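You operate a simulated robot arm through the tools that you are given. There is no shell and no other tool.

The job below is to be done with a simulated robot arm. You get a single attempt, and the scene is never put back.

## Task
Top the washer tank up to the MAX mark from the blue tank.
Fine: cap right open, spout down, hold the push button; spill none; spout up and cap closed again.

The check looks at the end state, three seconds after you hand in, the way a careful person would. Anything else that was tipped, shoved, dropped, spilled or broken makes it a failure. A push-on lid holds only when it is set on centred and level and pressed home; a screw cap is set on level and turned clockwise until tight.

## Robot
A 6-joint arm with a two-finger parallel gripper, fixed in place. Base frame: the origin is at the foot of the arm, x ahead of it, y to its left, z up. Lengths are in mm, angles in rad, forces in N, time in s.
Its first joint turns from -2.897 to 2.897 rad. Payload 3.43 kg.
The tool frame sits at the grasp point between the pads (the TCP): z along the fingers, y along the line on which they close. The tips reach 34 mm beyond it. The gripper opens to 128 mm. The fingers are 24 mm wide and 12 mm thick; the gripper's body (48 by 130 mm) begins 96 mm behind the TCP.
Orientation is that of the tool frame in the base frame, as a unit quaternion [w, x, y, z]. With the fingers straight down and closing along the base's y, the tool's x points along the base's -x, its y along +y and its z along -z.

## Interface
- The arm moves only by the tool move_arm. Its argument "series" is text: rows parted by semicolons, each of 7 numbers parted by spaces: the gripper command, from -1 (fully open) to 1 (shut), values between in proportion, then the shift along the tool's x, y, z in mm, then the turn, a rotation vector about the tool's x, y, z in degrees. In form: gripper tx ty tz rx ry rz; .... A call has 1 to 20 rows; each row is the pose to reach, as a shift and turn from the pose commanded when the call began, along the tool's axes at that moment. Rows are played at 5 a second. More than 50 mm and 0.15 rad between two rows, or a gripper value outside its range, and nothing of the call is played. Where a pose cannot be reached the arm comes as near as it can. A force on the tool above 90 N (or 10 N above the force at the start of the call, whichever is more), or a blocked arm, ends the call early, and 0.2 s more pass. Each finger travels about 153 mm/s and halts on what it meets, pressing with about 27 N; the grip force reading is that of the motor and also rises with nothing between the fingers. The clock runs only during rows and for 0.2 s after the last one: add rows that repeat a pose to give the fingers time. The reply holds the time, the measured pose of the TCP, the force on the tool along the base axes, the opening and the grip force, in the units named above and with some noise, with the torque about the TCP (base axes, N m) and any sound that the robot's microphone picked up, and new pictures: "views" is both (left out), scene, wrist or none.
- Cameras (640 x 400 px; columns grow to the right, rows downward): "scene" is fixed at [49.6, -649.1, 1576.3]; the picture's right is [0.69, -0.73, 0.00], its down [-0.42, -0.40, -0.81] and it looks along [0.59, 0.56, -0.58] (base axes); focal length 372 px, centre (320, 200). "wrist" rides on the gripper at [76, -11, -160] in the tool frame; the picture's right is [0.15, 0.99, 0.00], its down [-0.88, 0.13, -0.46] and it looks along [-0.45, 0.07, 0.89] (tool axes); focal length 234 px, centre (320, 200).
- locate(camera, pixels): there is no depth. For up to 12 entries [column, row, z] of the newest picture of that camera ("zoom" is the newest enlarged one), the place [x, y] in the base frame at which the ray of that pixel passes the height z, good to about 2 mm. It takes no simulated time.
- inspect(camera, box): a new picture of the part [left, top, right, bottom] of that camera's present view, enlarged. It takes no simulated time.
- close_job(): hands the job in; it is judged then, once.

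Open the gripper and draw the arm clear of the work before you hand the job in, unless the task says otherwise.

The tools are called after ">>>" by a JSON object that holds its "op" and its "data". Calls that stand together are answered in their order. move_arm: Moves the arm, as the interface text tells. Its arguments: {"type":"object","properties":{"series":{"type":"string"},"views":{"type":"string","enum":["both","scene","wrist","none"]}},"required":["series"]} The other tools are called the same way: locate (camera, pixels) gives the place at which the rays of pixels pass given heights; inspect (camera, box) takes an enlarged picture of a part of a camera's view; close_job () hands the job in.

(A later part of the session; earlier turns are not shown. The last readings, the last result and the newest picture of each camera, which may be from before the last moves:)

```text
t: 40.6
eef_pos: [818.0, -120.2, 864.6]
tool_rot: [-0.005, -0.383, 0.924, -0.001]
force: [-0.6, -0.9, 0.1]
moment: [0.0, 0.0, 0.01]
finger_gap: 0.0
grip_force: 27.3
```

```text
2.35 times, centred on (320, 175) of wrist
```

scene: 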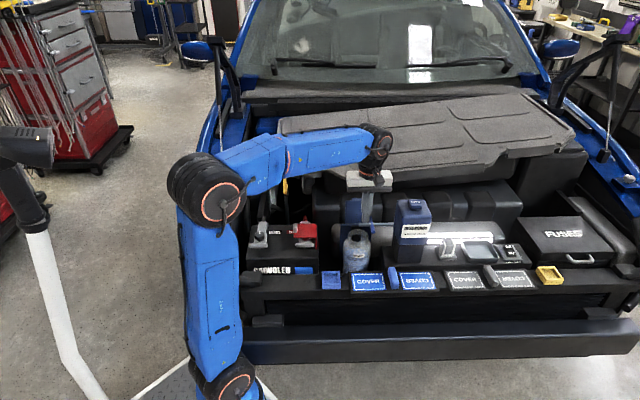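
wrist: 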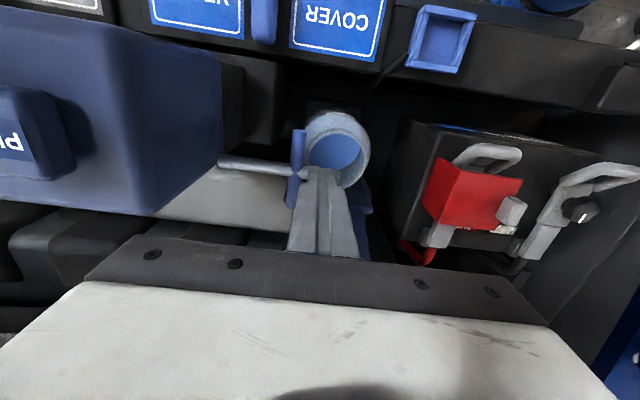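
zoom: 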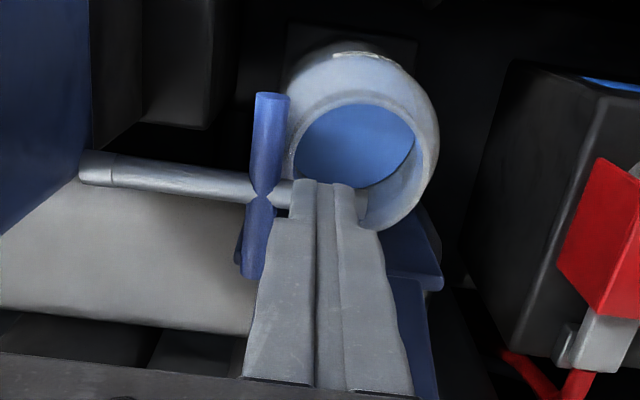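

The fingertips are just above the tube. I press down in 1 mm steps, watching the force.

>>> {"op": "move_arm", "data": {"series": "1 0 0 1.5 0 0 0; 1 0 0 3 0 0 0; 1 0 0 4 0 0 0; 1 0 0 5 0 0 0; 1 0 0 5 0 0 0", "views": "scene"}}

>>> {"op": "inspect", "data": {"camera": "scene", "box": [340, 190, 410, 260]}}

```text
t: 41.8
eef_pos: [818.4, -119.2, 859.6]
tool_rot: [-0.005, -0.383, 0.924, 0.0]
force: [0.3, 0.4, -0.3]
moment: [-0.02, 0.0, -0.04]
finger_gap: 0.2
grip_force: 27.4
```

scene: 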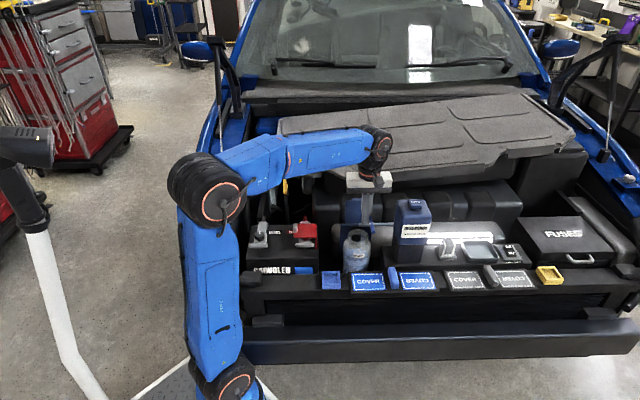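

```text
5.71 times, centred on (375, 225) of scene
```

zoom: 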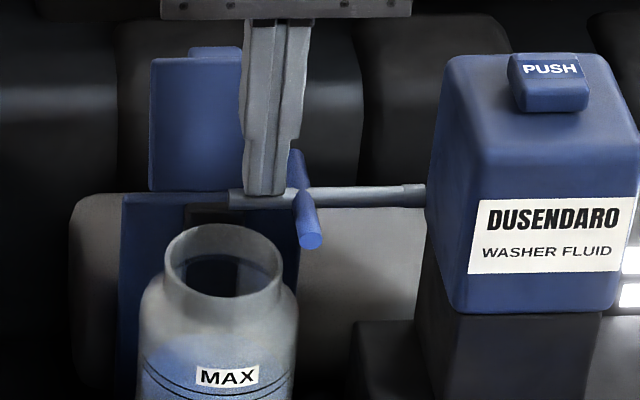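

No contact yet (tips z≈826). I continue slowly downward.

>>> {"op": "move_arm", "data": {"series": "1 0 0 1 0 0 0; 1 0 0 2 0 0 0; 1 0 0 3 0 0 0; 1 0 0 4 0 0 0; 1 0 0 5 0 0 0; 1 0 0 5 0 0 0", "views": "both"}}

>>> {"op": "inspect", "data": {"camera": "scene", "box": [340, 190, 410, 260]}}

>>> {"op": "inspect", "data": {"camera": "wrist", "box": [230, 90, 410, 260]}}

```text
t: 43.2
eef_pos: [818.9, -120.1, 857.5]
tool_rot: [-0.004, -0.382, 0.924, -0.001]
force: [-0.8, 2.9, 33.7]
moment: [0.08, -0.11, -0.07]
finger_gap: 0.1
grip_force: 26.8
```

scene: 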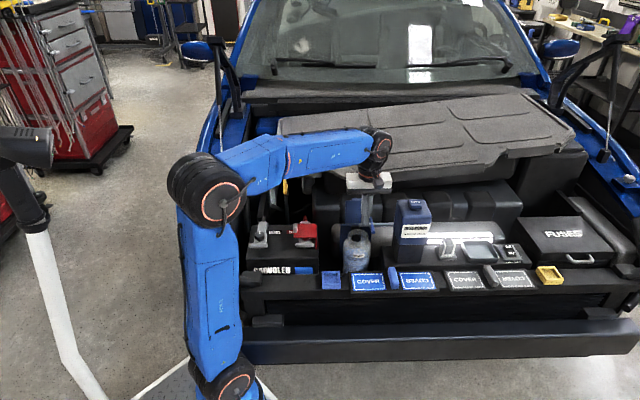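
wrist: 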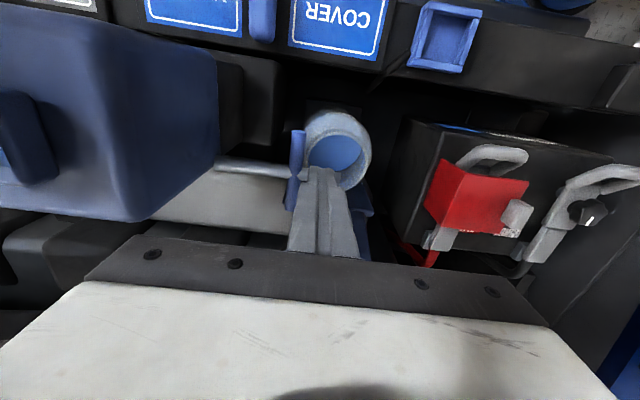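

```text
5.71 times, centred on (375, 225) of scene
```

zoom: 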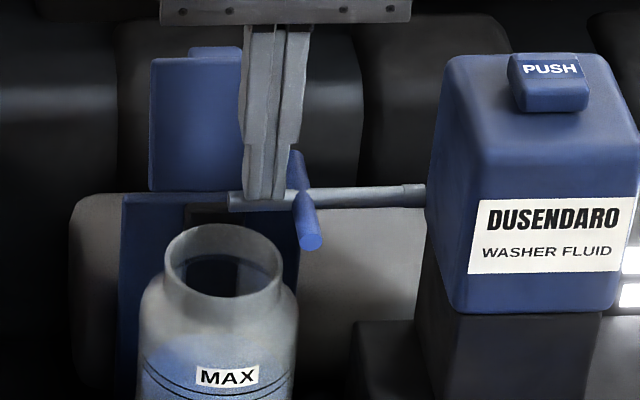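

```text
2.35 times, centred on (320, 175) of wrist
```

zoom: 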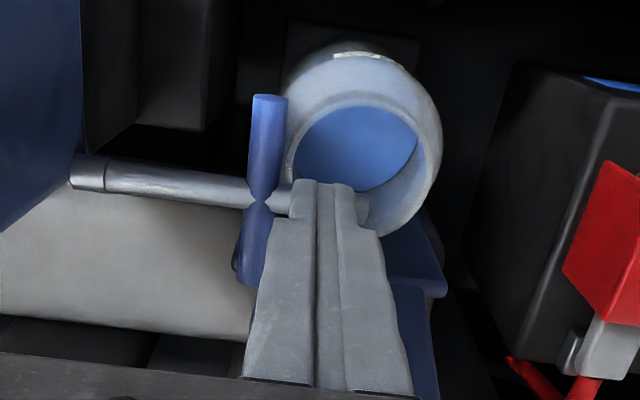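

With 33 N pressed it doesn't move: the spout is at its lower stop (horizontal, tip over the neck). I rise and move above the PUSH button.

>>> {"op": "move_arm", "data": {"series": "1 0 0 -20 0 0 0; 1 0 0 -65 0 0 0; 1 0 0 -110 0 0 0; 1 0 0 -148 0 0 0; 1 12 -44 -148 0 0 0; 1 24 -88 -148 0 0 0; 1 36.8 -131.5 -148 0 0 0; 1 36.8 -131.5 -148 0 0 0", "views": "both"}}

>>> {"op": "inspect", "data": {"camera": "scene", "box": [330, 150, 450, 270]}}

>>> {"op": "inspect", "data": {"camera": "wrist", "box": [260, 70, 460, 260]}}

```text
t: 45.0
eef_pos: [885.5, -237.6, 1003.5]
tool_rot: [-0.005, -0.382, 0.924, 0.0]
force: [-0.3, 0.5, -0.4]
moment: [0.01, 0.0, 0.0]
finger_gap: 0.3
grip_force: 26.8
```

scene: 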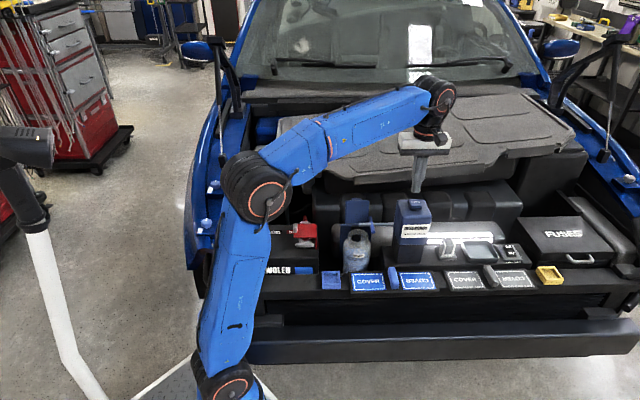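
wrist: 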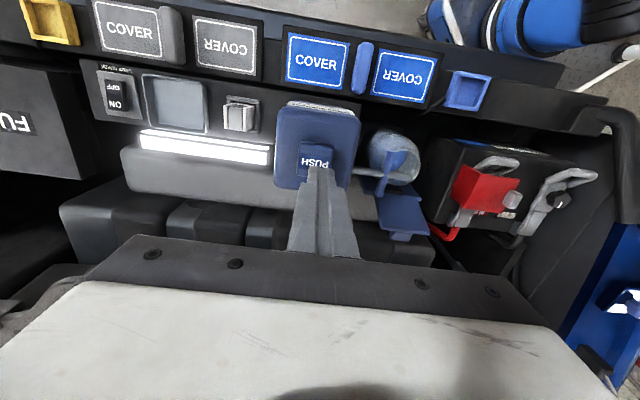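

```text
3.33 times, centred on (390, 210) of scene
```

zoom: 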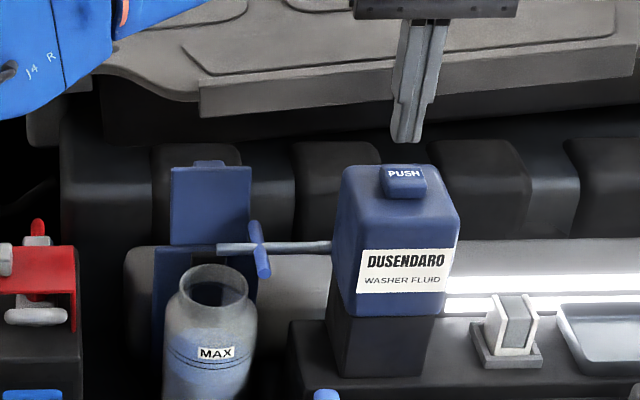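

```text
2.11 times, centred on (360, 165) of wrist
```

zoom: 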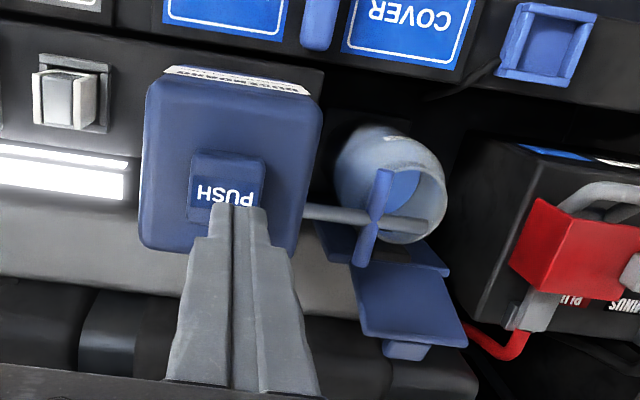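

I locate the button's top centre from both cameras.

>>> {"op": "locate", "data": {"camera": "wrist", "pixels": [[315.4, 158.8, 930], [315.4, 158.8, 940], [315.4, 158.8, 950], [299.3, 141.3, 940], [333, 144.6, 940], [332.5, 175.4, 940], [297, 172.1, 940]]}}

>>> {"op": "locate", "data": {"camera": "scene", "pixels": [[414.5, 201.5, 930], [414.5, 201.5, 940], [414.5, 201.5, 950], [408.4, 199.2, 940], [421.7, 199.7, 940]]}}

```text
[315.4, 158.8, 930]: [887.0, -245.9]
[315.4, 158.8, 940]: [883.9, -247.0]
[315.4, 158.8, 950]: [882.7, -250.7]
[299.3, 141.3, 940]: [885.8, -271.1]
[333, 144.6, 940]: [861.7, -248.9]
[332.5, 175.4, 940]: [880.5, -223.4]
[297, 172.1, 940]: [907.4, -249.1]
```

```text
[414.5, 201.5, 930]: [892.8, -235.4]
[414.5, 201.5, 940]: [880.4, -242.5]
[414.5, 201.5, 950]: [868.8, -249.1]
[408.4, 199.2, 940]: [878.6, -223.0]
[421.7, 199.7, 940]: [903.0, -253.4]
```

Button centre ≈(882,-246), top z≈940. First a close reference picture of the level, then I descend to just above the button.

>>> {"op": "inspect", "data": {"camera": "scene", "box": [336, 225, 384, 275]}}

>>> {"op": "move_arm", "data": {"series": "1 7.8 -3.5 0 0 0 0; 1 7.8 -3.5 15 0 0 0; 1 7.8 -3.5 24 0 0 0; 1 7.8 -3.5 24 0 0 0", "views": "both"}}

>>> {"op": "inspect", "data": {"camera": "wrist", "box": [240, 70, 440, 260]}}

>>> {"op": "inspect", "data": {"camera": "scene", "box": [385, 170, 445, 230]}}

```text
8.00 times, centred on (360, 250) of scene
```

zoom: 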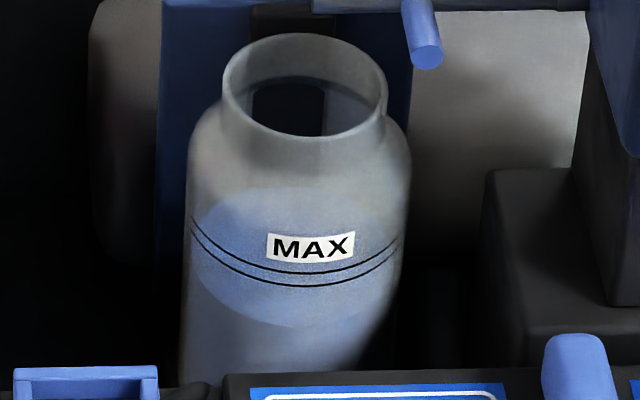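

```text
t: 46.0
eef_pos: [884.0, -246.8, 978.6]
tool_rot: [-0.004, -0.383, 0.924, -0.001]
force: [-0.1, 0.5, 0.8]
moment: [-0.02, 0.01, -0.04]
finger_gap: 0.0
grip_force: 27.3
```

scene: 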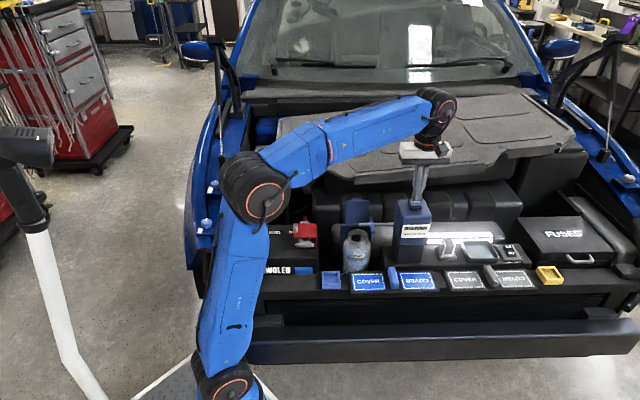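
wrist: 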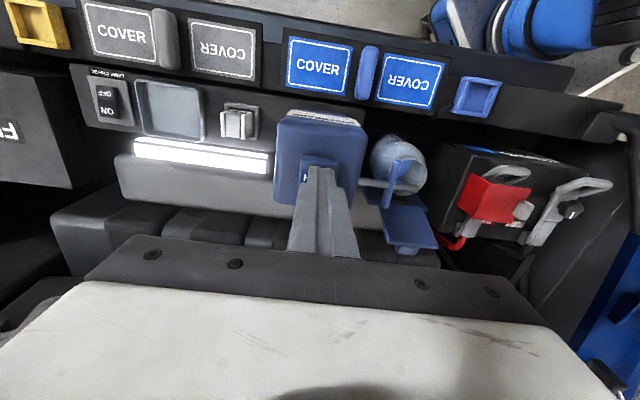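

```text
2.11 times, centred on (340, 165) of wrist
```

zoom: 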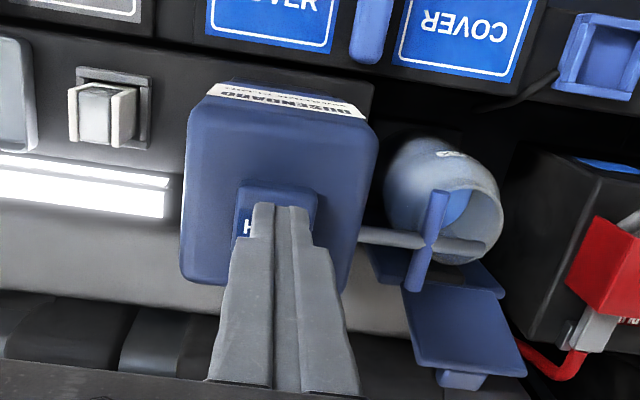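

```text
6.67 times, centred on (415, 200) of scene
```

zoom: 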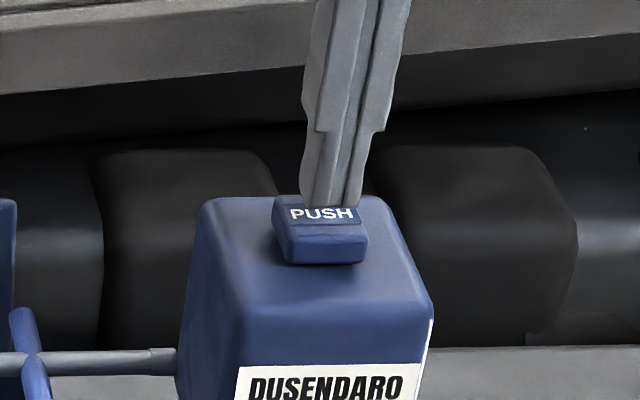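

Reference level: the liquid's front edge at row ≈326 of the 8× zoom, MAX lines at rows 272/286. Now I lower onto the button in small steps to find contact.

>>> {"op": "move_arm", "data": {"series": "1 0 0 2 0 0 0; 1 0 0 4 0 0 0; 1 0 0 4 0 0 0", "views": "none"}}

>>> {"op": "inspect", "data": {"camera": "scene", "box": [336, 190, 444, 275]}}

```text
t: 46.8
eef_pos: [882.7, -246.6, 974.8]
tool_rot: [-0.004, -0.382, 0.924, -0.002]
force: [0.0, 0.2, -0.2]
moment: [0.01, 0.02, -0.02]
finger_gap: 0.1
grip_force: 27.3
```

```text
4.71 times, centred on (390, 232) of scene
```

zoom: 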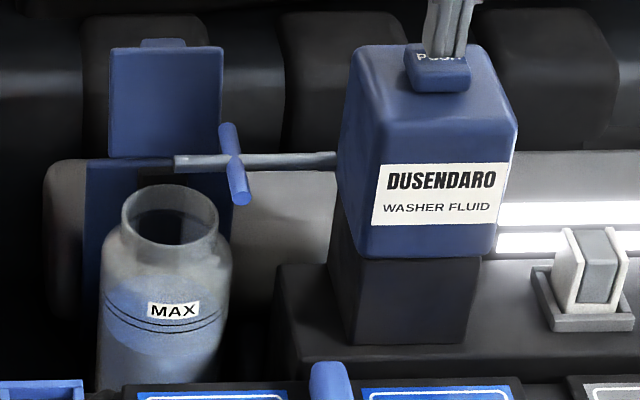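

No contact yet; I go on in 1–2 mm steps.

>>> {"op": "move_arm", "data": {"series": "1 0 0 1.5 0 0 0; 1 0 0 3 0 0 0; 1 0 0 3 0 0 0", "views": "none"}}

>>> {"op": "inspect", "data": {"camera": "scene", "box": [336, 190, 444, 275]}}

```text
t: 47.6
eef_pos: [884.2, -246.5, 971.7]
tool_rot: [-0.005, -0.382, 0.924, -0.001]
force: [-0.9, 0.9, 0.1]
moment: [0.01, 0.01, 0.02]
finger_gap: 0.0
grip_force: 26.7
```

```text
4.71 times, centred on (390, 232) of scene
```

zoom: 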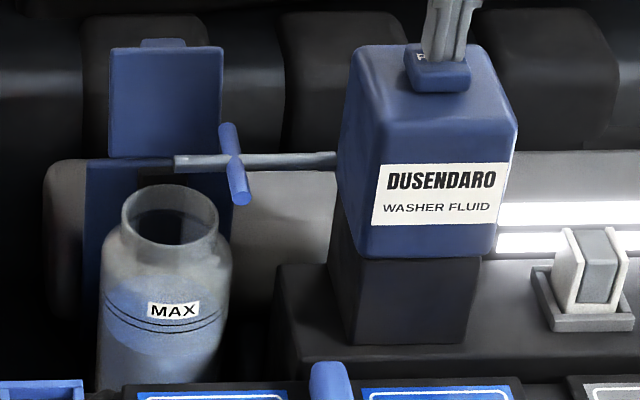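

Still no contact (tips ≈938); continue by 3 mm more.

>>> {"op": "move_arm", "data": {"series": "1 0 0 1 0 0 0; 1 0 0 2 0 0 0; 1 0 0 3 0 0 0", "views": "none"}}

>>> {"op": "inspect", "data": {"camera": "scene", "box": [336, 190, 444, 275]}}

```text
t: 48.4
eef_pos: [883.2, -246.8, 968.9]
tool_rot: [-0.005, -0.383, 0.924, -0.001]
force: [-0.2, 0.6, -0.4]
moment: [0.01, -0.01, 0.01]
finger_gap: 0.0
grip_force: 27.5
```

```text
4.71 times, centred on (390, 232) of scene
```

zoom: 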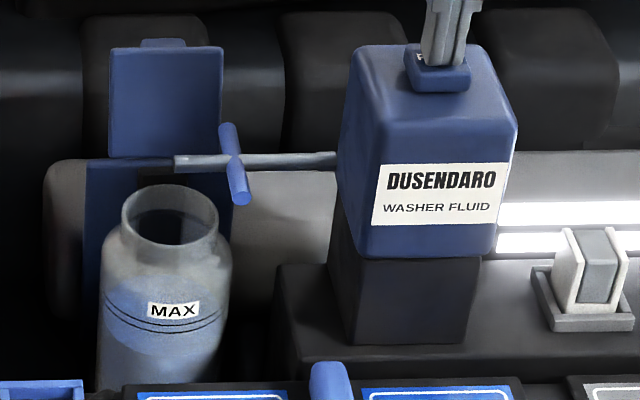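

Tips ≈935, still free; continue in 1 mm steps.

>>> {"op": "move_arm", "data": {"series": "1 0 0 1 0 0 0; 1 0 0 2 0 0 0", "views": "none"}}

>>> {"op": "inspect", "data": {"camera": "scene", "box": [336, 190, 444, 275]}}

```text
t: 49.0
eef_pos: [882.6, -246.3, 966.7]
tool_rot: [-0.005, -0.382, 0.924, -0.001]
force: [0.4, 0.3, 0.4]
moment: [0.01, -0.05, 0.0]
finger_gap: 0.1
grip_force: 27.0
```

```text
4.71 times, centred on (390, 232) of scene
```

zoom: 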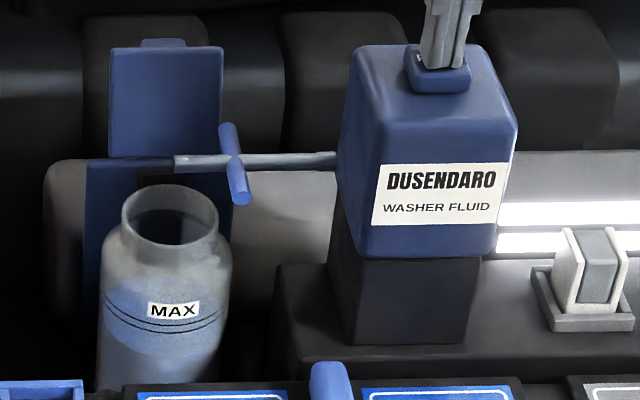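

>>> {"op": "inspect", "data": {"camera": "scene", "box": [397, 185, 433, 215]}}

>>> {"op": "inspect", "data": {"camera": "wrist", "box": [270, 130, 370, 220]}}

```text
13.33 times, centred on (415, 200) of scene
```

zoom: 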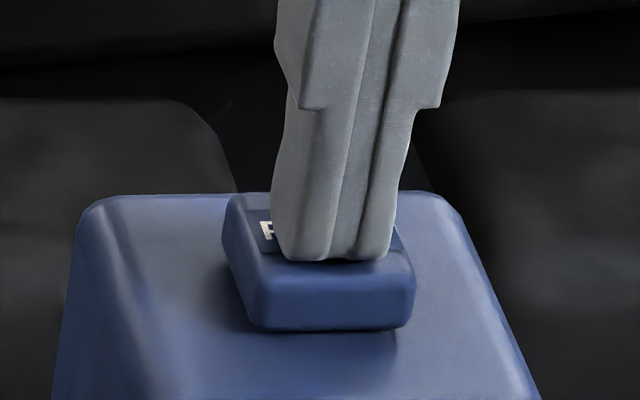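

```text
4.44 times, centred on (320, 175) of wrist
```

zoom: 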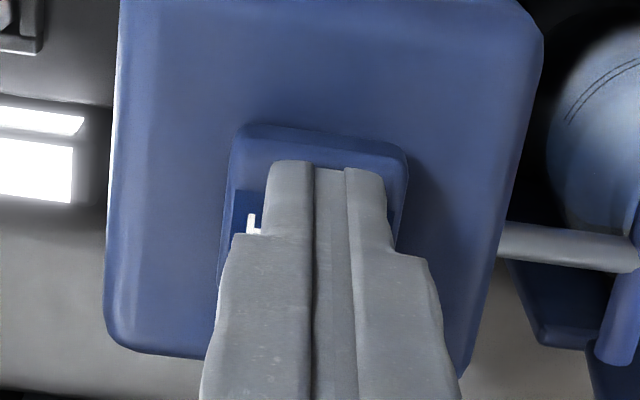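

The tips are centred and nearly touching the button. I lower 2 mm more.

>>> {"op": "move_arm", "data": {"series": "1 0 0 1 0 0 0; 1 0 0 2 0 0 0", "views": "none"}}

>>> {"op": "inspect", "data": {"camera": "scene", "box": [336, 190, 444, 275]}}

```text
t: 49.6
eef_pos: [884.3, -246.4, 964.2]
tool_rot: [-0.006, -0.382, 0.924, -0.001]
force: [-0.2, 0.4, 1.4]
moment: [0.02, -0.03, -0.03]
finger_gap: 0.1
grip_force: 27.4
```

```text
4.71 times, centred on (390, 232) of scene
```

zoom: 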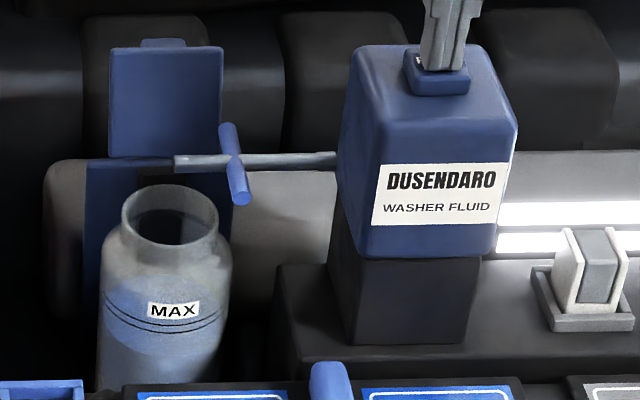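

A first 1.4 N of contact at tips z≈930. I press 1.5 mm further.

>>> {"op": "move_arm", "data": {"series": "1 0 0 1.5 0 0 0", "views": "none"}}

>>> {"op": "inspect", "data": {"camera": "scene", "box": [336, 190, 444, 275]}}

```text
t: 50.0
eef_pos: [883.0, -246.2, 963.8]
tool_rot: [-0.005, -0.382, 0.924, -0.001]
force: [0.9, -0.8, 1.5]
moment: [-0.01, -0.06, -0.03]
finger_gap: 0.2
grip_force: 26.7
```

```text
4.71 times, centred on (390, 232) of scene
```

zoom: 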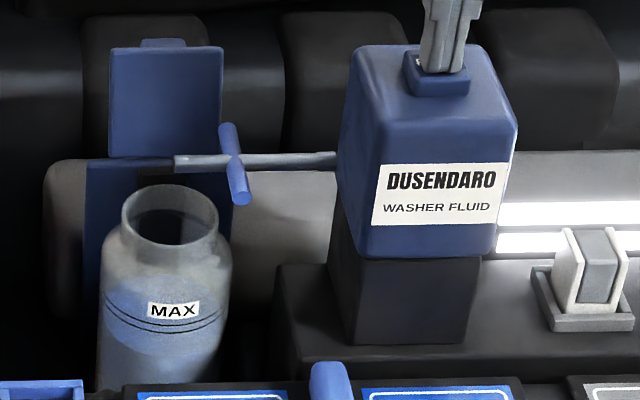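

Light spring force (~1.5 N), no flow seen yet. Press another 1.5 mm.

>>> {"op": "move_arm", "data": {"series": "1 0 0 1.5 0 0 0", "views": "none"}}

>>> {"op": "inspect", "data": {"camera": "scene", "box": [336, 190, 444, 275]}}

```text
t: 50.4
eef_pos: [884.8, -246.2, 962.1]
tool_rot: [-0.005, -0.383, 0.924, -0.002]
force: [0.2, 0.5, 3.1]
moment: [0.0, -0.01, -0.03]
finger_gap: 0.1
grip_force: 27.3
heard: click
```

```text
4.71 times, centred on (390, 232) of scene
```

zoom: 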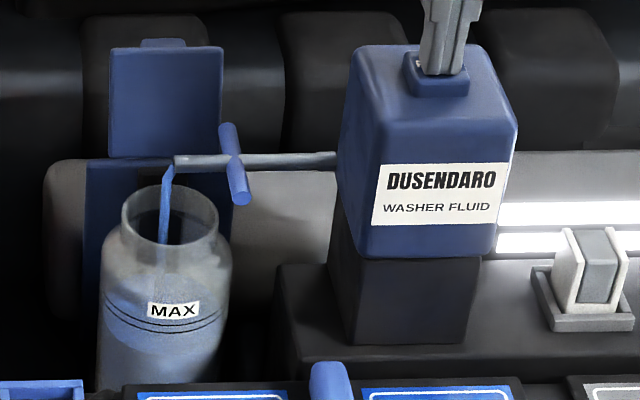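

Click heard, and the stream runs from the tip into the neck, inside the rim. I hold for a short time and watch the level.

>>> {"op": "move_arm", "data": {"series": "1 0 0 0 0 0 0; 1 0 0 0 0 0 0; 1 0 0 0 0 0 0", "views": "none"}}

>>> {"op": "inspect", "data": {"camera": "scene", "box": [336, 225, 384, 275]}}

>>> {"op": "inspect", "data": {"camera": "scene", "box": [336, 190, 444, 275]}}

>>> {"op": "inspect", "data": {"camera": "wrist", "box": [340, 110, 460, 220]}}

```text
t: 51.2
eef_pos: [883.4, -247.3, 962.6]
tool_rot: [-0.004, -0.383, 0.924, -0.002]
force: [0.5, -0.2, 2.9]
moment: [0.04, -0.07, 0.03]
finger_gap: 0.3
grip_force: 26.7
```

```text
8.00 times, centred on (360, 250) of scene
```

zoom: 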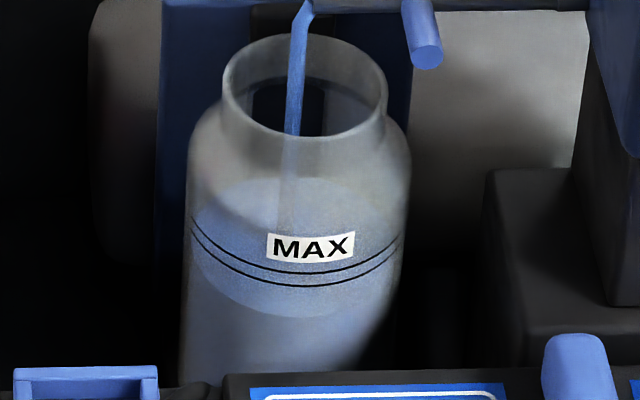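

```text
4.71 times, centred on (390, 232) of scene
```

zoom: 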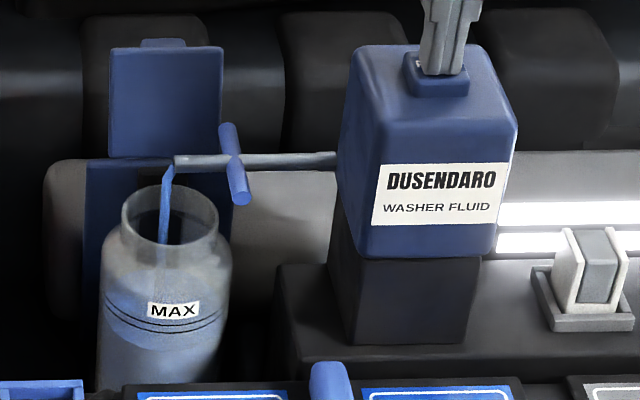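

```text
3.64 times, centred on (400, 165) of wrist
```

zoom: 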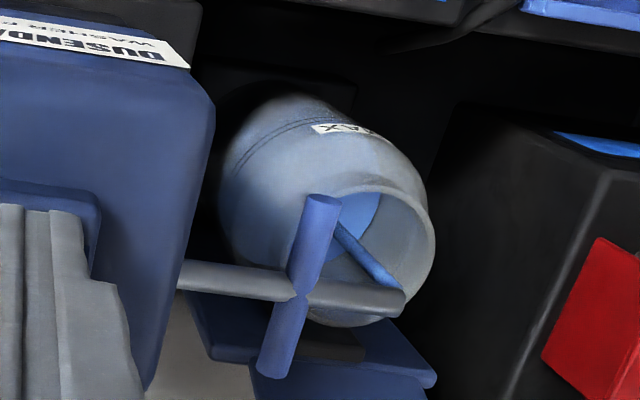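

Level front edge moved from row 326 to ≈317 in about 1 s; MAX lines are at 272/286. I hold about 2 s more, then re-measure.

>>> {"op": "move_arm", "data": {"series": "1 0 0 0 0 0 0; 1 0 0 0 0 0 0; 1 0 0 0 0 0 0; 1 0 0 0 0 0 0; 1 0 0 0 0 0 0; 1 0 0 0 0 0 0; 1 0 0 0 0 0 0; 1 0 0 0 0 0 0; 1 0 0 0 0 0 0", "views": "none"}}

>>> {"op": "inspect", "data": {"camera": "scene", "box": [336, 225, 384, 275]}}

>>> {"op": "inspect", "data": {"camera": "scene", "box": [336, 190, 444, 275]}}

```text
t: 53.2
eef_pos: [882.8, -246.6, 960.9]
tool_rot: [-0.004, -0.383, 0.924, -0.001]
force: [0.6, -1.0, 2.3]
moment: [0.03, -0.01, 0.01]
finger_gap: 0.0
grip_force: 27.2
```

```text
8.00 times, centred on (360, 250) of scene
```

zoom: 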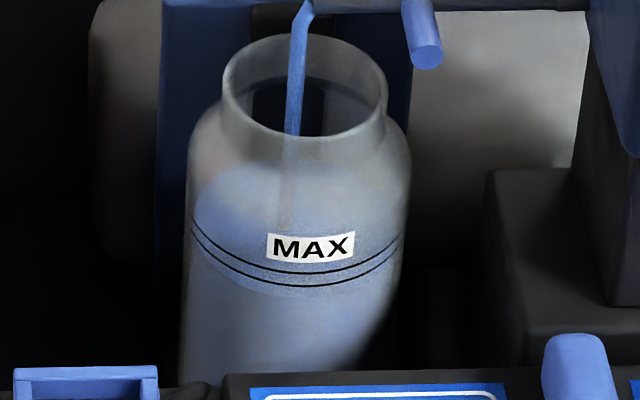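

```text
4.71 times, centred on (390, 232) of scene
```

zoom: 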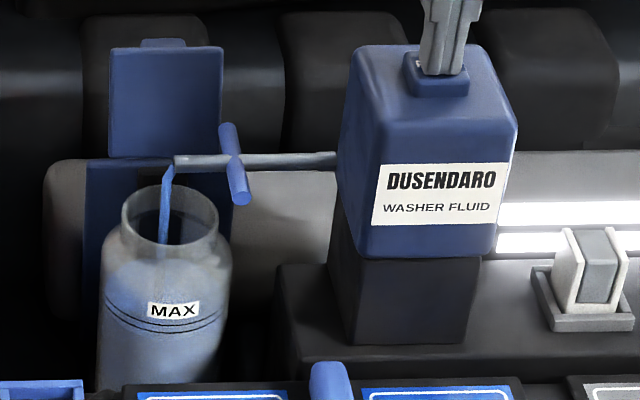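

Now the front edge is at ≈297, about 10 rows/s; the lines are 272/286. I hold 1.0 s more and then look at higher zoom.

>>> {"op": "move_arm", "data": {"series": "1 0 0 0 0 0 0; 1 0 0 0 0 0 0; 1 0 0 0 0 0 0; 1 0 0 0 0 0 0", "views": "none"}}

>>> {"op": "inspect", "data": {"camera": "scene", "box": [345, 238, 375, 270]}}

>>> {"op": "inspect", "data": {"camera": "scene", "box": [336, 225, 384, 275]}}

```text
t: 54.2
eef_pos: [883.8, -247.1, 962.3]
tool_rot: [-0.004, -0.382, 0.924, -0.001]
force: [-0.1, 0.0, 2.9]
moment: [0.04, -0.03, 0.0]
finger_gap: 0.0
grip_force: 26.6
```

```text
12.50 times, centred on (360, 254) of scene
```

zoom: 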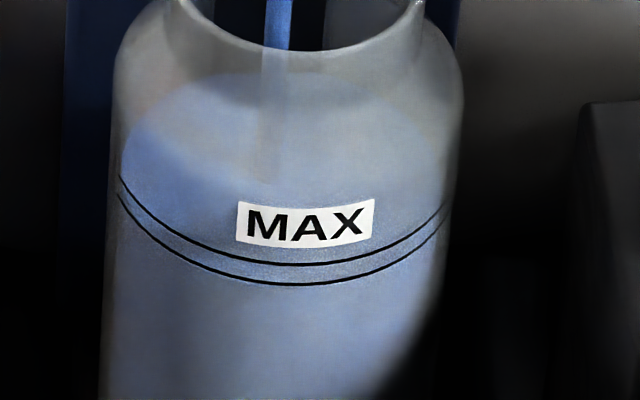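

```text
8.00 times, centred on (360, 250) of scene
```

zoom: 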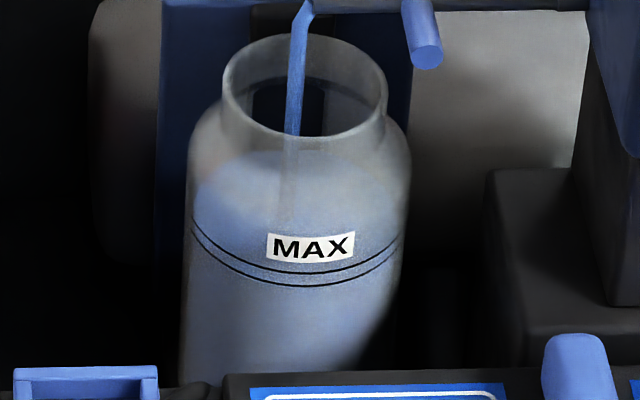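

The surface's front edge now meets the lower MAX line (top of the surface ellipse at row ≈150; mid-mark would be ≈141). I hold ~0.6 s more and then release by lifting.

>>> {"op": "move_arm", "data": {"series": "1 0 0 0 0 0 0; 1 0 0 0 0 0 0; 1 0 0 0 0 0 0; 1 0 0 -8 0 0 0; 1 0 0 -16 0 0 0; 1 0 0 -24 0 0 0", "views": "none"}}

>>> {"op": "inspect", "data": {"camera": "scene", "box": [345, 238, 375, 270]}}

>>> {"op": "inspect", "data": {"camera": "scene", "box": [336, 225, 384, 275]}}

>>> {"op": "inspect", "data": {"camera": "scene", "box": [336, 190, 444, 275]}}

```text
t: 55.6
eef_pos: [883.0, -246.3, 987.1]
tool_rot: [-0.005, -0.383, 0.924, -0.001]
force: [1.3, 0.0, 0.4]
moment: [-0.03, -0.01, 0.02]
finger_gap: 0.0
grip_force: 27.3
```

```text
12.50 times, centred on (360, 254) of scene
```

zoom: 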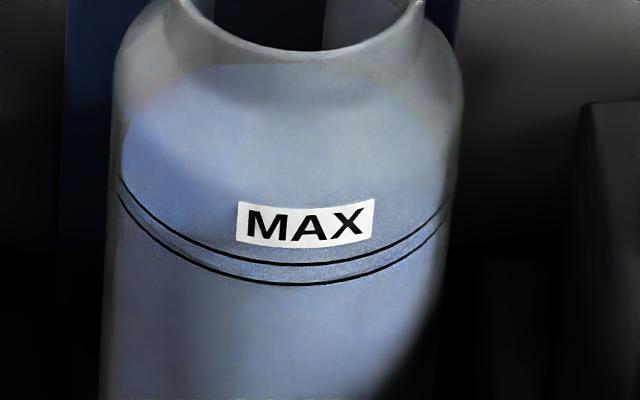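

```text
8.00 times, centred on (360, 250) of scene
```

zoom: 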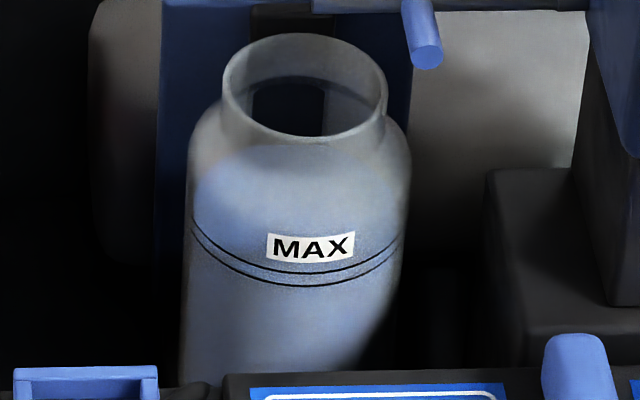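

```text
4.71 times, centred on (390, 232) of scene
```

zoom: 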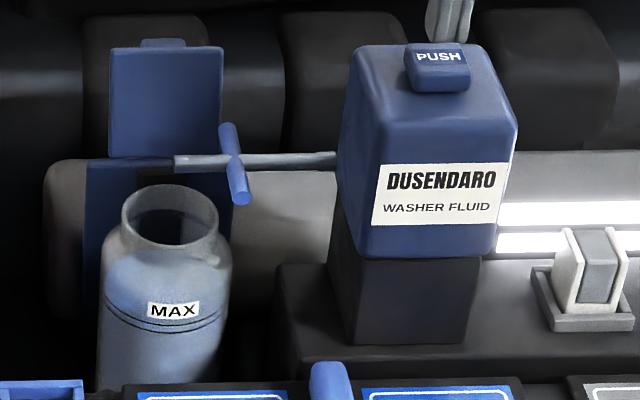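

Flow has stopped. I zoom strongly on the mark to see where the surface front edge sits relative to the two lines.

>>> {"op": "inspect", "data": {"camera": "scene", "box": [350, 252, 370, 264]}}

>>> {"op": "inspect", "data": {"camera": "scene", "box": [343, 240, 357, 264]}}

>>> {"op": "inspect", "data": {"camera": "wrist", "box": [350, 110, 440, 200]}}

```text
16.00 times, centred on (360, 258) of scene
```

zoom: 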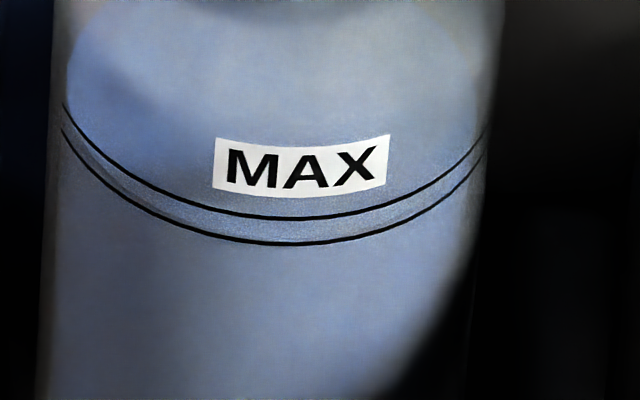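

```text
16.00 times, centred on (350, 252) of scene
```

zoom: 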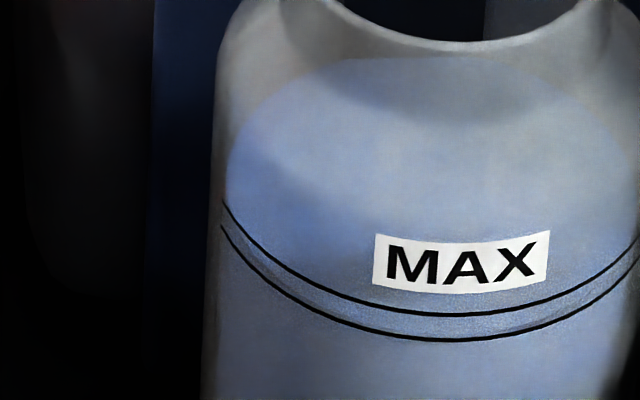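

```text
4.44 times, centred on (395, 155) of wrist
```

zoom: 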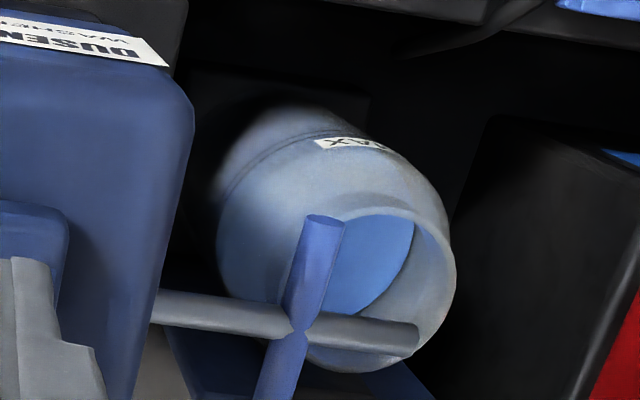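

Accounting for the ~3 mm wall (liquid ellipse is smaller than the printed ring), I estimate the level is ~1–2 mm below the lower line, ~5 mm under the middle of the mark. I give another short press (~0.6 s of flow) and re-measure.

>>> {"op": "move_arm", "data": {"series": "1 0 0 12 0 0 0; 1 0 0 22 0 0 0; 1 0 0 24.2 0 0 0; 1 0 0 24.2 0 0 0; 1 0 0 24.2 0 0 0; 1 0 0 14 0 0 0; 1 0 0 0 0 0 0; 1 0 0 0 0 0 0", "views": "none"}}

>>> {"op": "inspect", "data": {"camera": "scene", "box": [336, 225, 384, 275]}}

>>> {"op": "inspect", "data": {"camera": "scene", "box": [350, 240, 370, 264]}}

```text
t: 57.4
eef_pos: [883.4, -246.3, 986.1]
tool_rot: [-0.004, -0.383, 0.924, -0.001]
force: [-0.8, -0.8, 0.6]
moment: [-0.01, 0.01, 0.0]
finger_gap: 0.0
grip_force: 27.2
heard: click
```

```text
8.00 times, centred on (360, 250) of scene
```

zoom: 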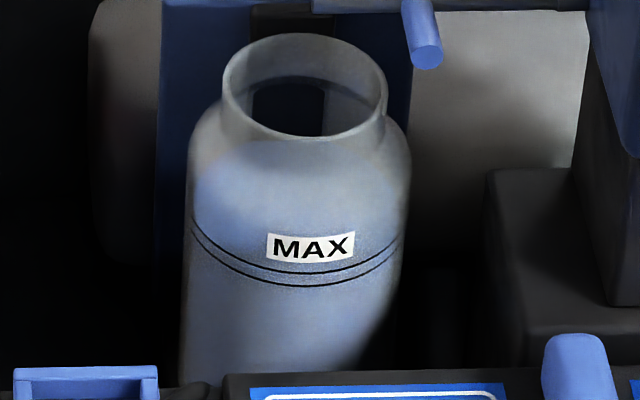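

```text
16.00 times, centred on (360, 252) of scene
```

zoom: 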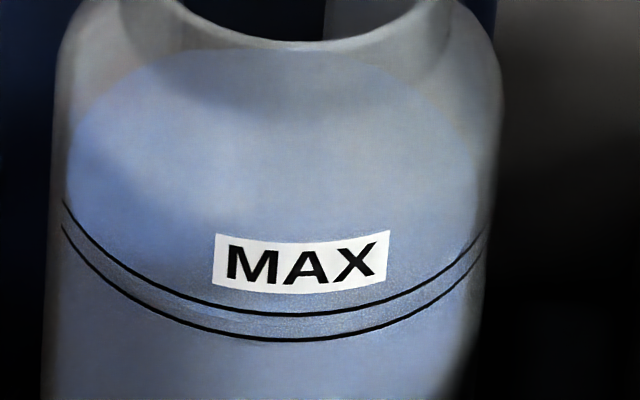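

The surface rose ~5 rows (8×); now I estimate ~2 mm below the middle of the two lines. One more brief press (~0.4 s of flow).

>>> {"op": "move_arm", "data": {"series": "1 0 0 12 0 0 0; 1 0 0 22 0 0 0; 1 0 0 24.2 0 0 0; 1 0 0 24.2 0 0 0; 1 0 0 14 0 0 0; 1 0 0 0 0 0 0; 1 0 0 0 0 0 0", "views": "none"}}

>>> {"op": "inspect", "data": {"camera": "scene", "box": [350, 240, 370, 264]}}

>>> {"op": "inspect", "data": {"camera": "scene", "box": [336, 225, 384, 275]}}

```text
t: 59.0
eef_pos: [883.6, -246.5, 986.4]
tool_rot: [-0.004, -0.383, 0.924, -0.001]
force: [0.2, -0.1, 0.6]
moment: [-0.02, -0.01, -0.01]
finger_gap: 0.0
grip_force: 27.6
heard: click
```

```text
16.00 times, centred on (360, 252) of scene
```

zoom: 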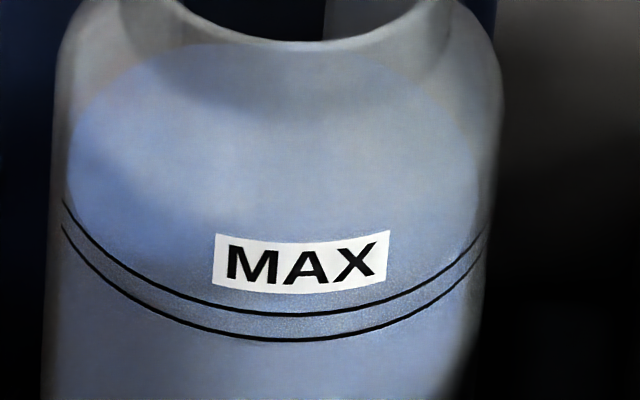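

```text
8.00 times, centred on (360, 250) of scene
```

zoom: 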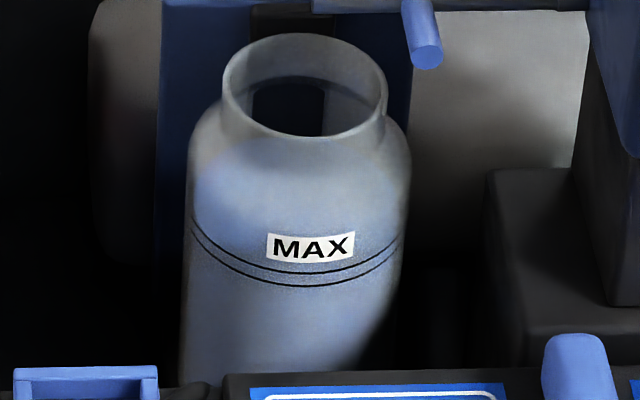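

By the ellipse estimate the level is now at the middle of the MAX mark. I'd like to confirm with a close wrist view; first I find the MAX ring's height.

>>> {"op": "locate", "data": {"camera": "scene", "pixels": [[358.3, 259.06, 700], [358.3, 259.06, 720], [358.3, 260.75, 700], [358.3, 260.75, 720], [336.4, 272, 720], [387, 270, 725]]}}

```text
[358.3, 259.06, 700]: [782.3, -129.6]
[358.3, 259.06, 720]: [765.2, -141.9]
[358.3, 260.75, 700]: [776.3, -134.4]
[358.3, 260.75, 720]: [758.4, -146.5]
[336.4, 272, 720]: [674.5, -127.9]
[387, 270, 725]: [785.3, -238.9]
```

MAX ring is at z≈711–719. I move the wrist camera to the front of the tank, tilted 30° toward it, staying high on the way, to get a close view of the level.

>>> {"op": "move_arm", "data": {"series": "1 0 0 -15 0 0 0; 1 30 30 -15 0 -5 0; 1 60 62 -15 0 -10 0; 1 90 95 -10 0 -15 0; 1 120 130 0 0 -20 0; 1 140 150 20 0 -25 0; 1 156 163 50 0 -30 0; 1 156 163 80 0 -30 0; 1 156 163 106 0 -30 0; 1 156 163 106 0 -30 0", "views": "both"}}

>>> {"op": "inspect", "data": {"camera": "wrist", "box": [260, 80, 420, 220]}}

```text
t: 61.2
eef_pos: [655.9, -241.9, 880.8]
tool_rot: [0.235, -0.37, 0.894, 0.098]
force: [-0.1, 0.4, 0.3]
moment: [-0.03, 0.0, 0.03]
finger_gap: 0.0
grip_force: 26.8
```

scene: 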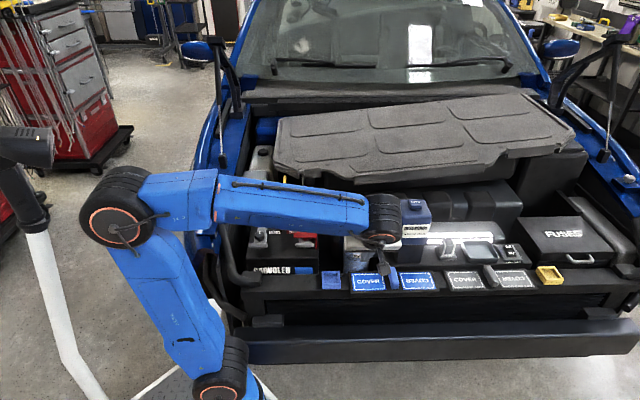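
wrist: 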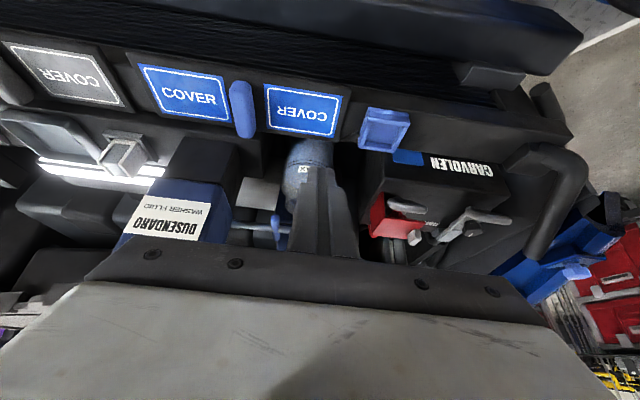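

```text
2.86 times, centred on (340, 150) of wrist
```

zoom: 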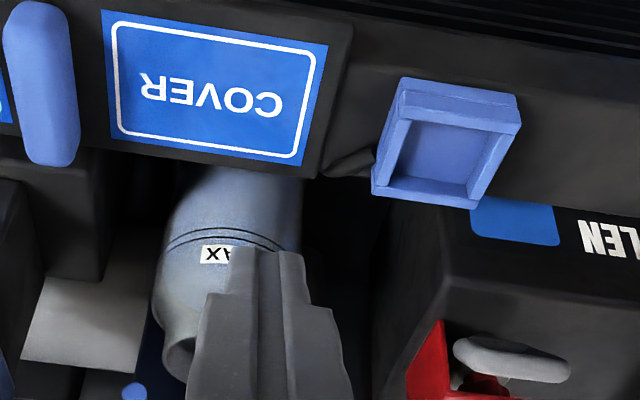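

The closed fingers block the view; I open the gripper and move 40 mm lower.

>>> {"op": "move_arm", "data": {"series": "-1 0 0 0 0 0 0; -1 10 0 17 0 0 0; -1 20 0 34.6 0 0 0; -1 20 0 34.6 0 0 0; -1 20 0 34.6 0 0 0", "views": "both"}}

>>> {"op": "inspect", "data": {"camera": "wrist", "box": [270, 110, 360, 200]}}

```text
t: 62.4
eef_pos: [656.5, -242.1, 841.6]
tool_rot: [0.235, -0.369, 0.894, 0.098]
force: [0.6, -0.3, -0.6]
moment: [0.02, -0.02, -0.02]
finger_gap: 128.0
grip_force: 0.0
```

scene: 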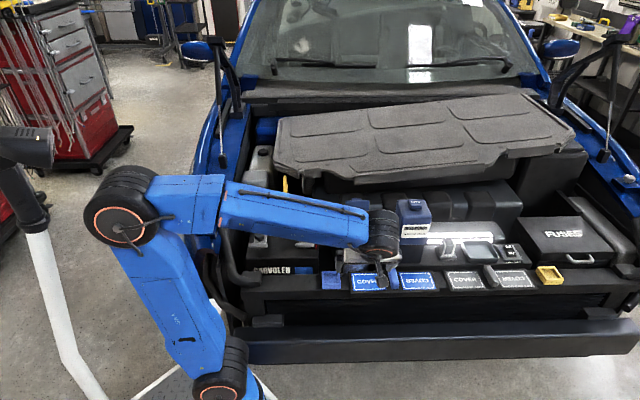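
wrist: 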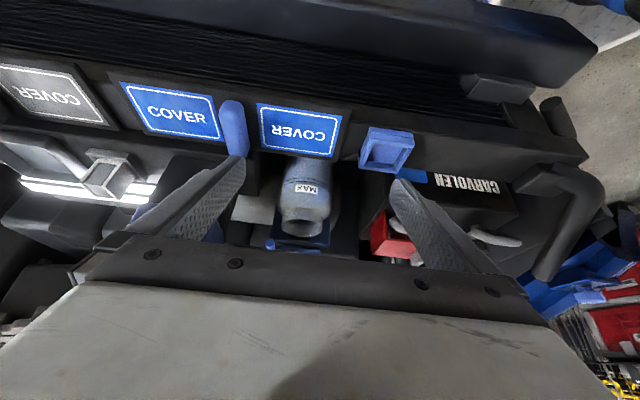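

```text
4.44 times, centred on (315, 155) of wrist
```

zoom: 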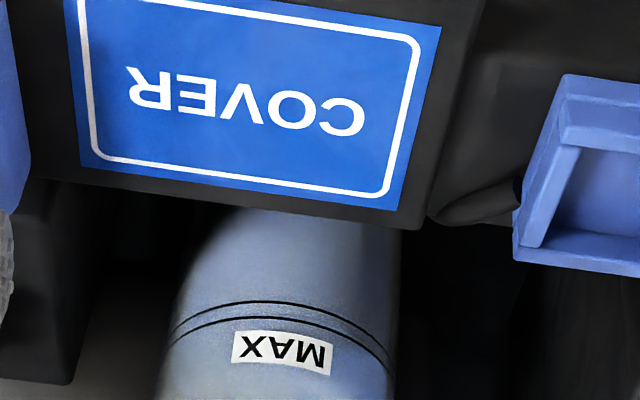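

Now a tight zoom on the tank in the wrist view (tank at about (305,195), MAX label at (308,188)).

>>> {"op": "inspect", "data": {"camera": "wrist", "box": [275, 155, 335, 240]}}

>>> {"op": "inspect", "data": {"camera": "wrist", "box": [285, 165, 325, 195]}}

```text
4.71 times, centred on (305, 198) of wrist
```

zoom: 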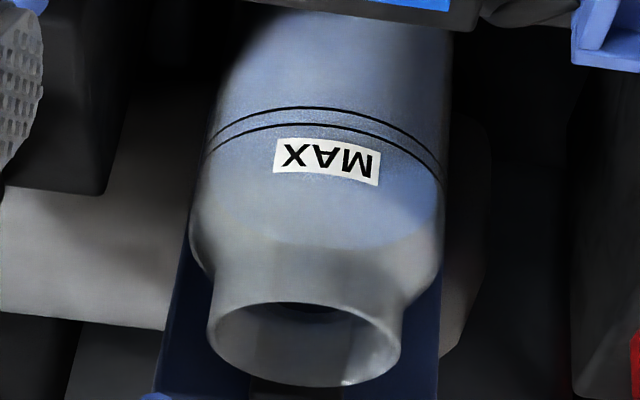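

```text
13.33 times, centred on (305, 180) of wrist
```

zoom: 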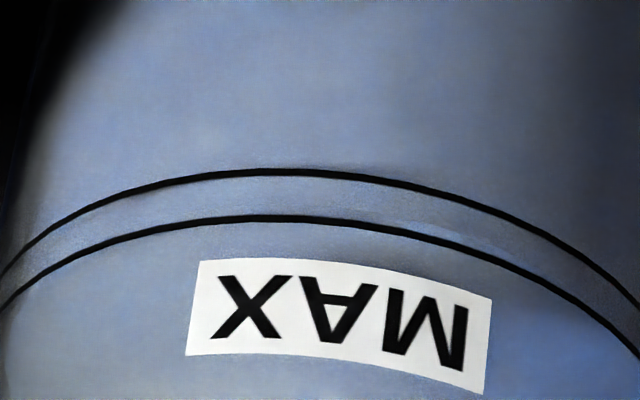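

I zoom further at the band between the lines to find the liquid's front edge.

>>> {"op": "inspect", "data": {"camera": "wrist", "box": [300, 172, 330, 190]}}

>>> {"op": "inspect", "data": {"camera": "wrist", "box": [282, 172, 312, 190]}}

>>> {"op": "inspect", "data": {"camera": "wrist", "box": [285, 190, 325, 215]}}

```text
16.00 times, centred on (315, 181) of wrist
```

zoom: 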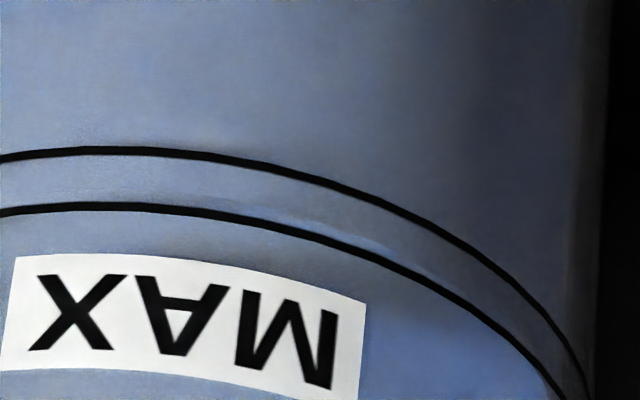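

```text
16.00 times, centred on (297, 181) of wrist
```

zoom: 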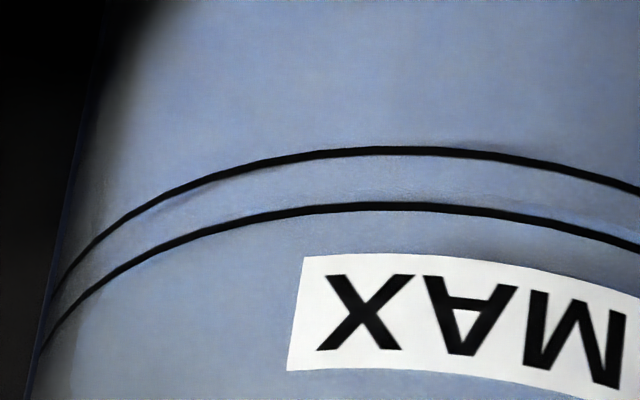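

```text
16.00 times, centred on (305, 202) of wrist
```

zoom: 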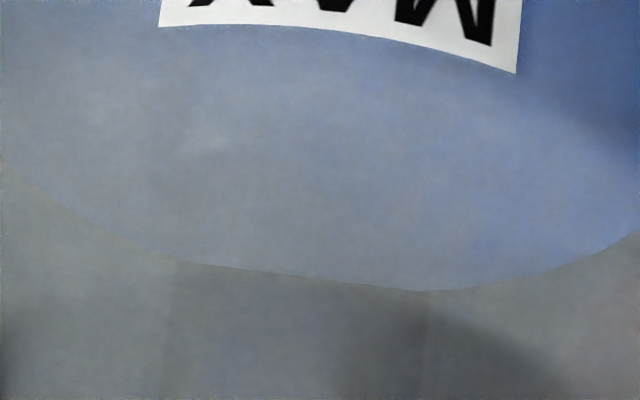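

The liquid's back edge is clear at wrist ≈(311.9,208.1); lines at row 177.9/181.4. I compute positions on circles about the tank axis to compare heights.

>>> {"op": "locate", "data": {"camera": "wrist", "pixels": [[311.9, 208.1, 715], [303, 206.9, 715], [294.4, 205.9, 715], [320, 207.3, 715], [302, 177.9, 711], [302, 181.4, 719], [302, 177.9, 715], [302, 181.4, 715], [305, 262, 778], [282.5, 199, 715], [328, 200, 715]]}}

>>> {"op": "inspect", "data": {"camera": "wrist", "box": [275, 190, 335, 245]}}

```text
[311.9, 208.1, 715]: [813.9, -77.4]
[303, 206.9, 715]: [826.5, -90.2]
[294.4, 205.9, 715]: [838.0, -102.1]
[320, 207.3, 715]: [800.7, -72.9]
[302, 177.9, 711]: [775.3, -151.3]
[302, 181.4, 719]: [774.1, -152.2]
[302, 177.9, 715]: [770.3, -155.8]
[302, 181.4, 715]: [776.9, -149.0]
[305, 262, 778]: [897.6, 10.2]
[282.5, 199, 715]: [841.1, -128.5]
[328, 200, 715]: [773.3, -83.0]
```

```text
7.27 times, centred on (305, 218) of wrist
```

zoom: 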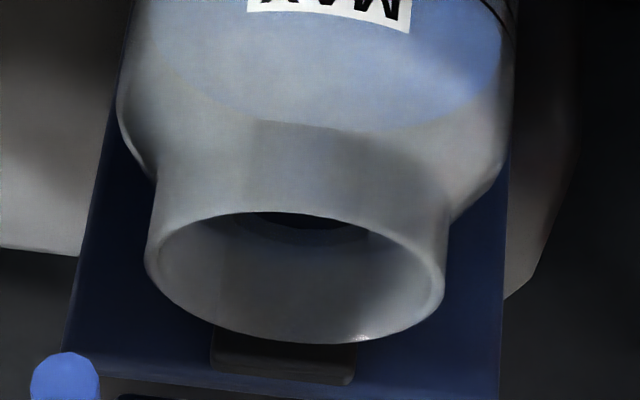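

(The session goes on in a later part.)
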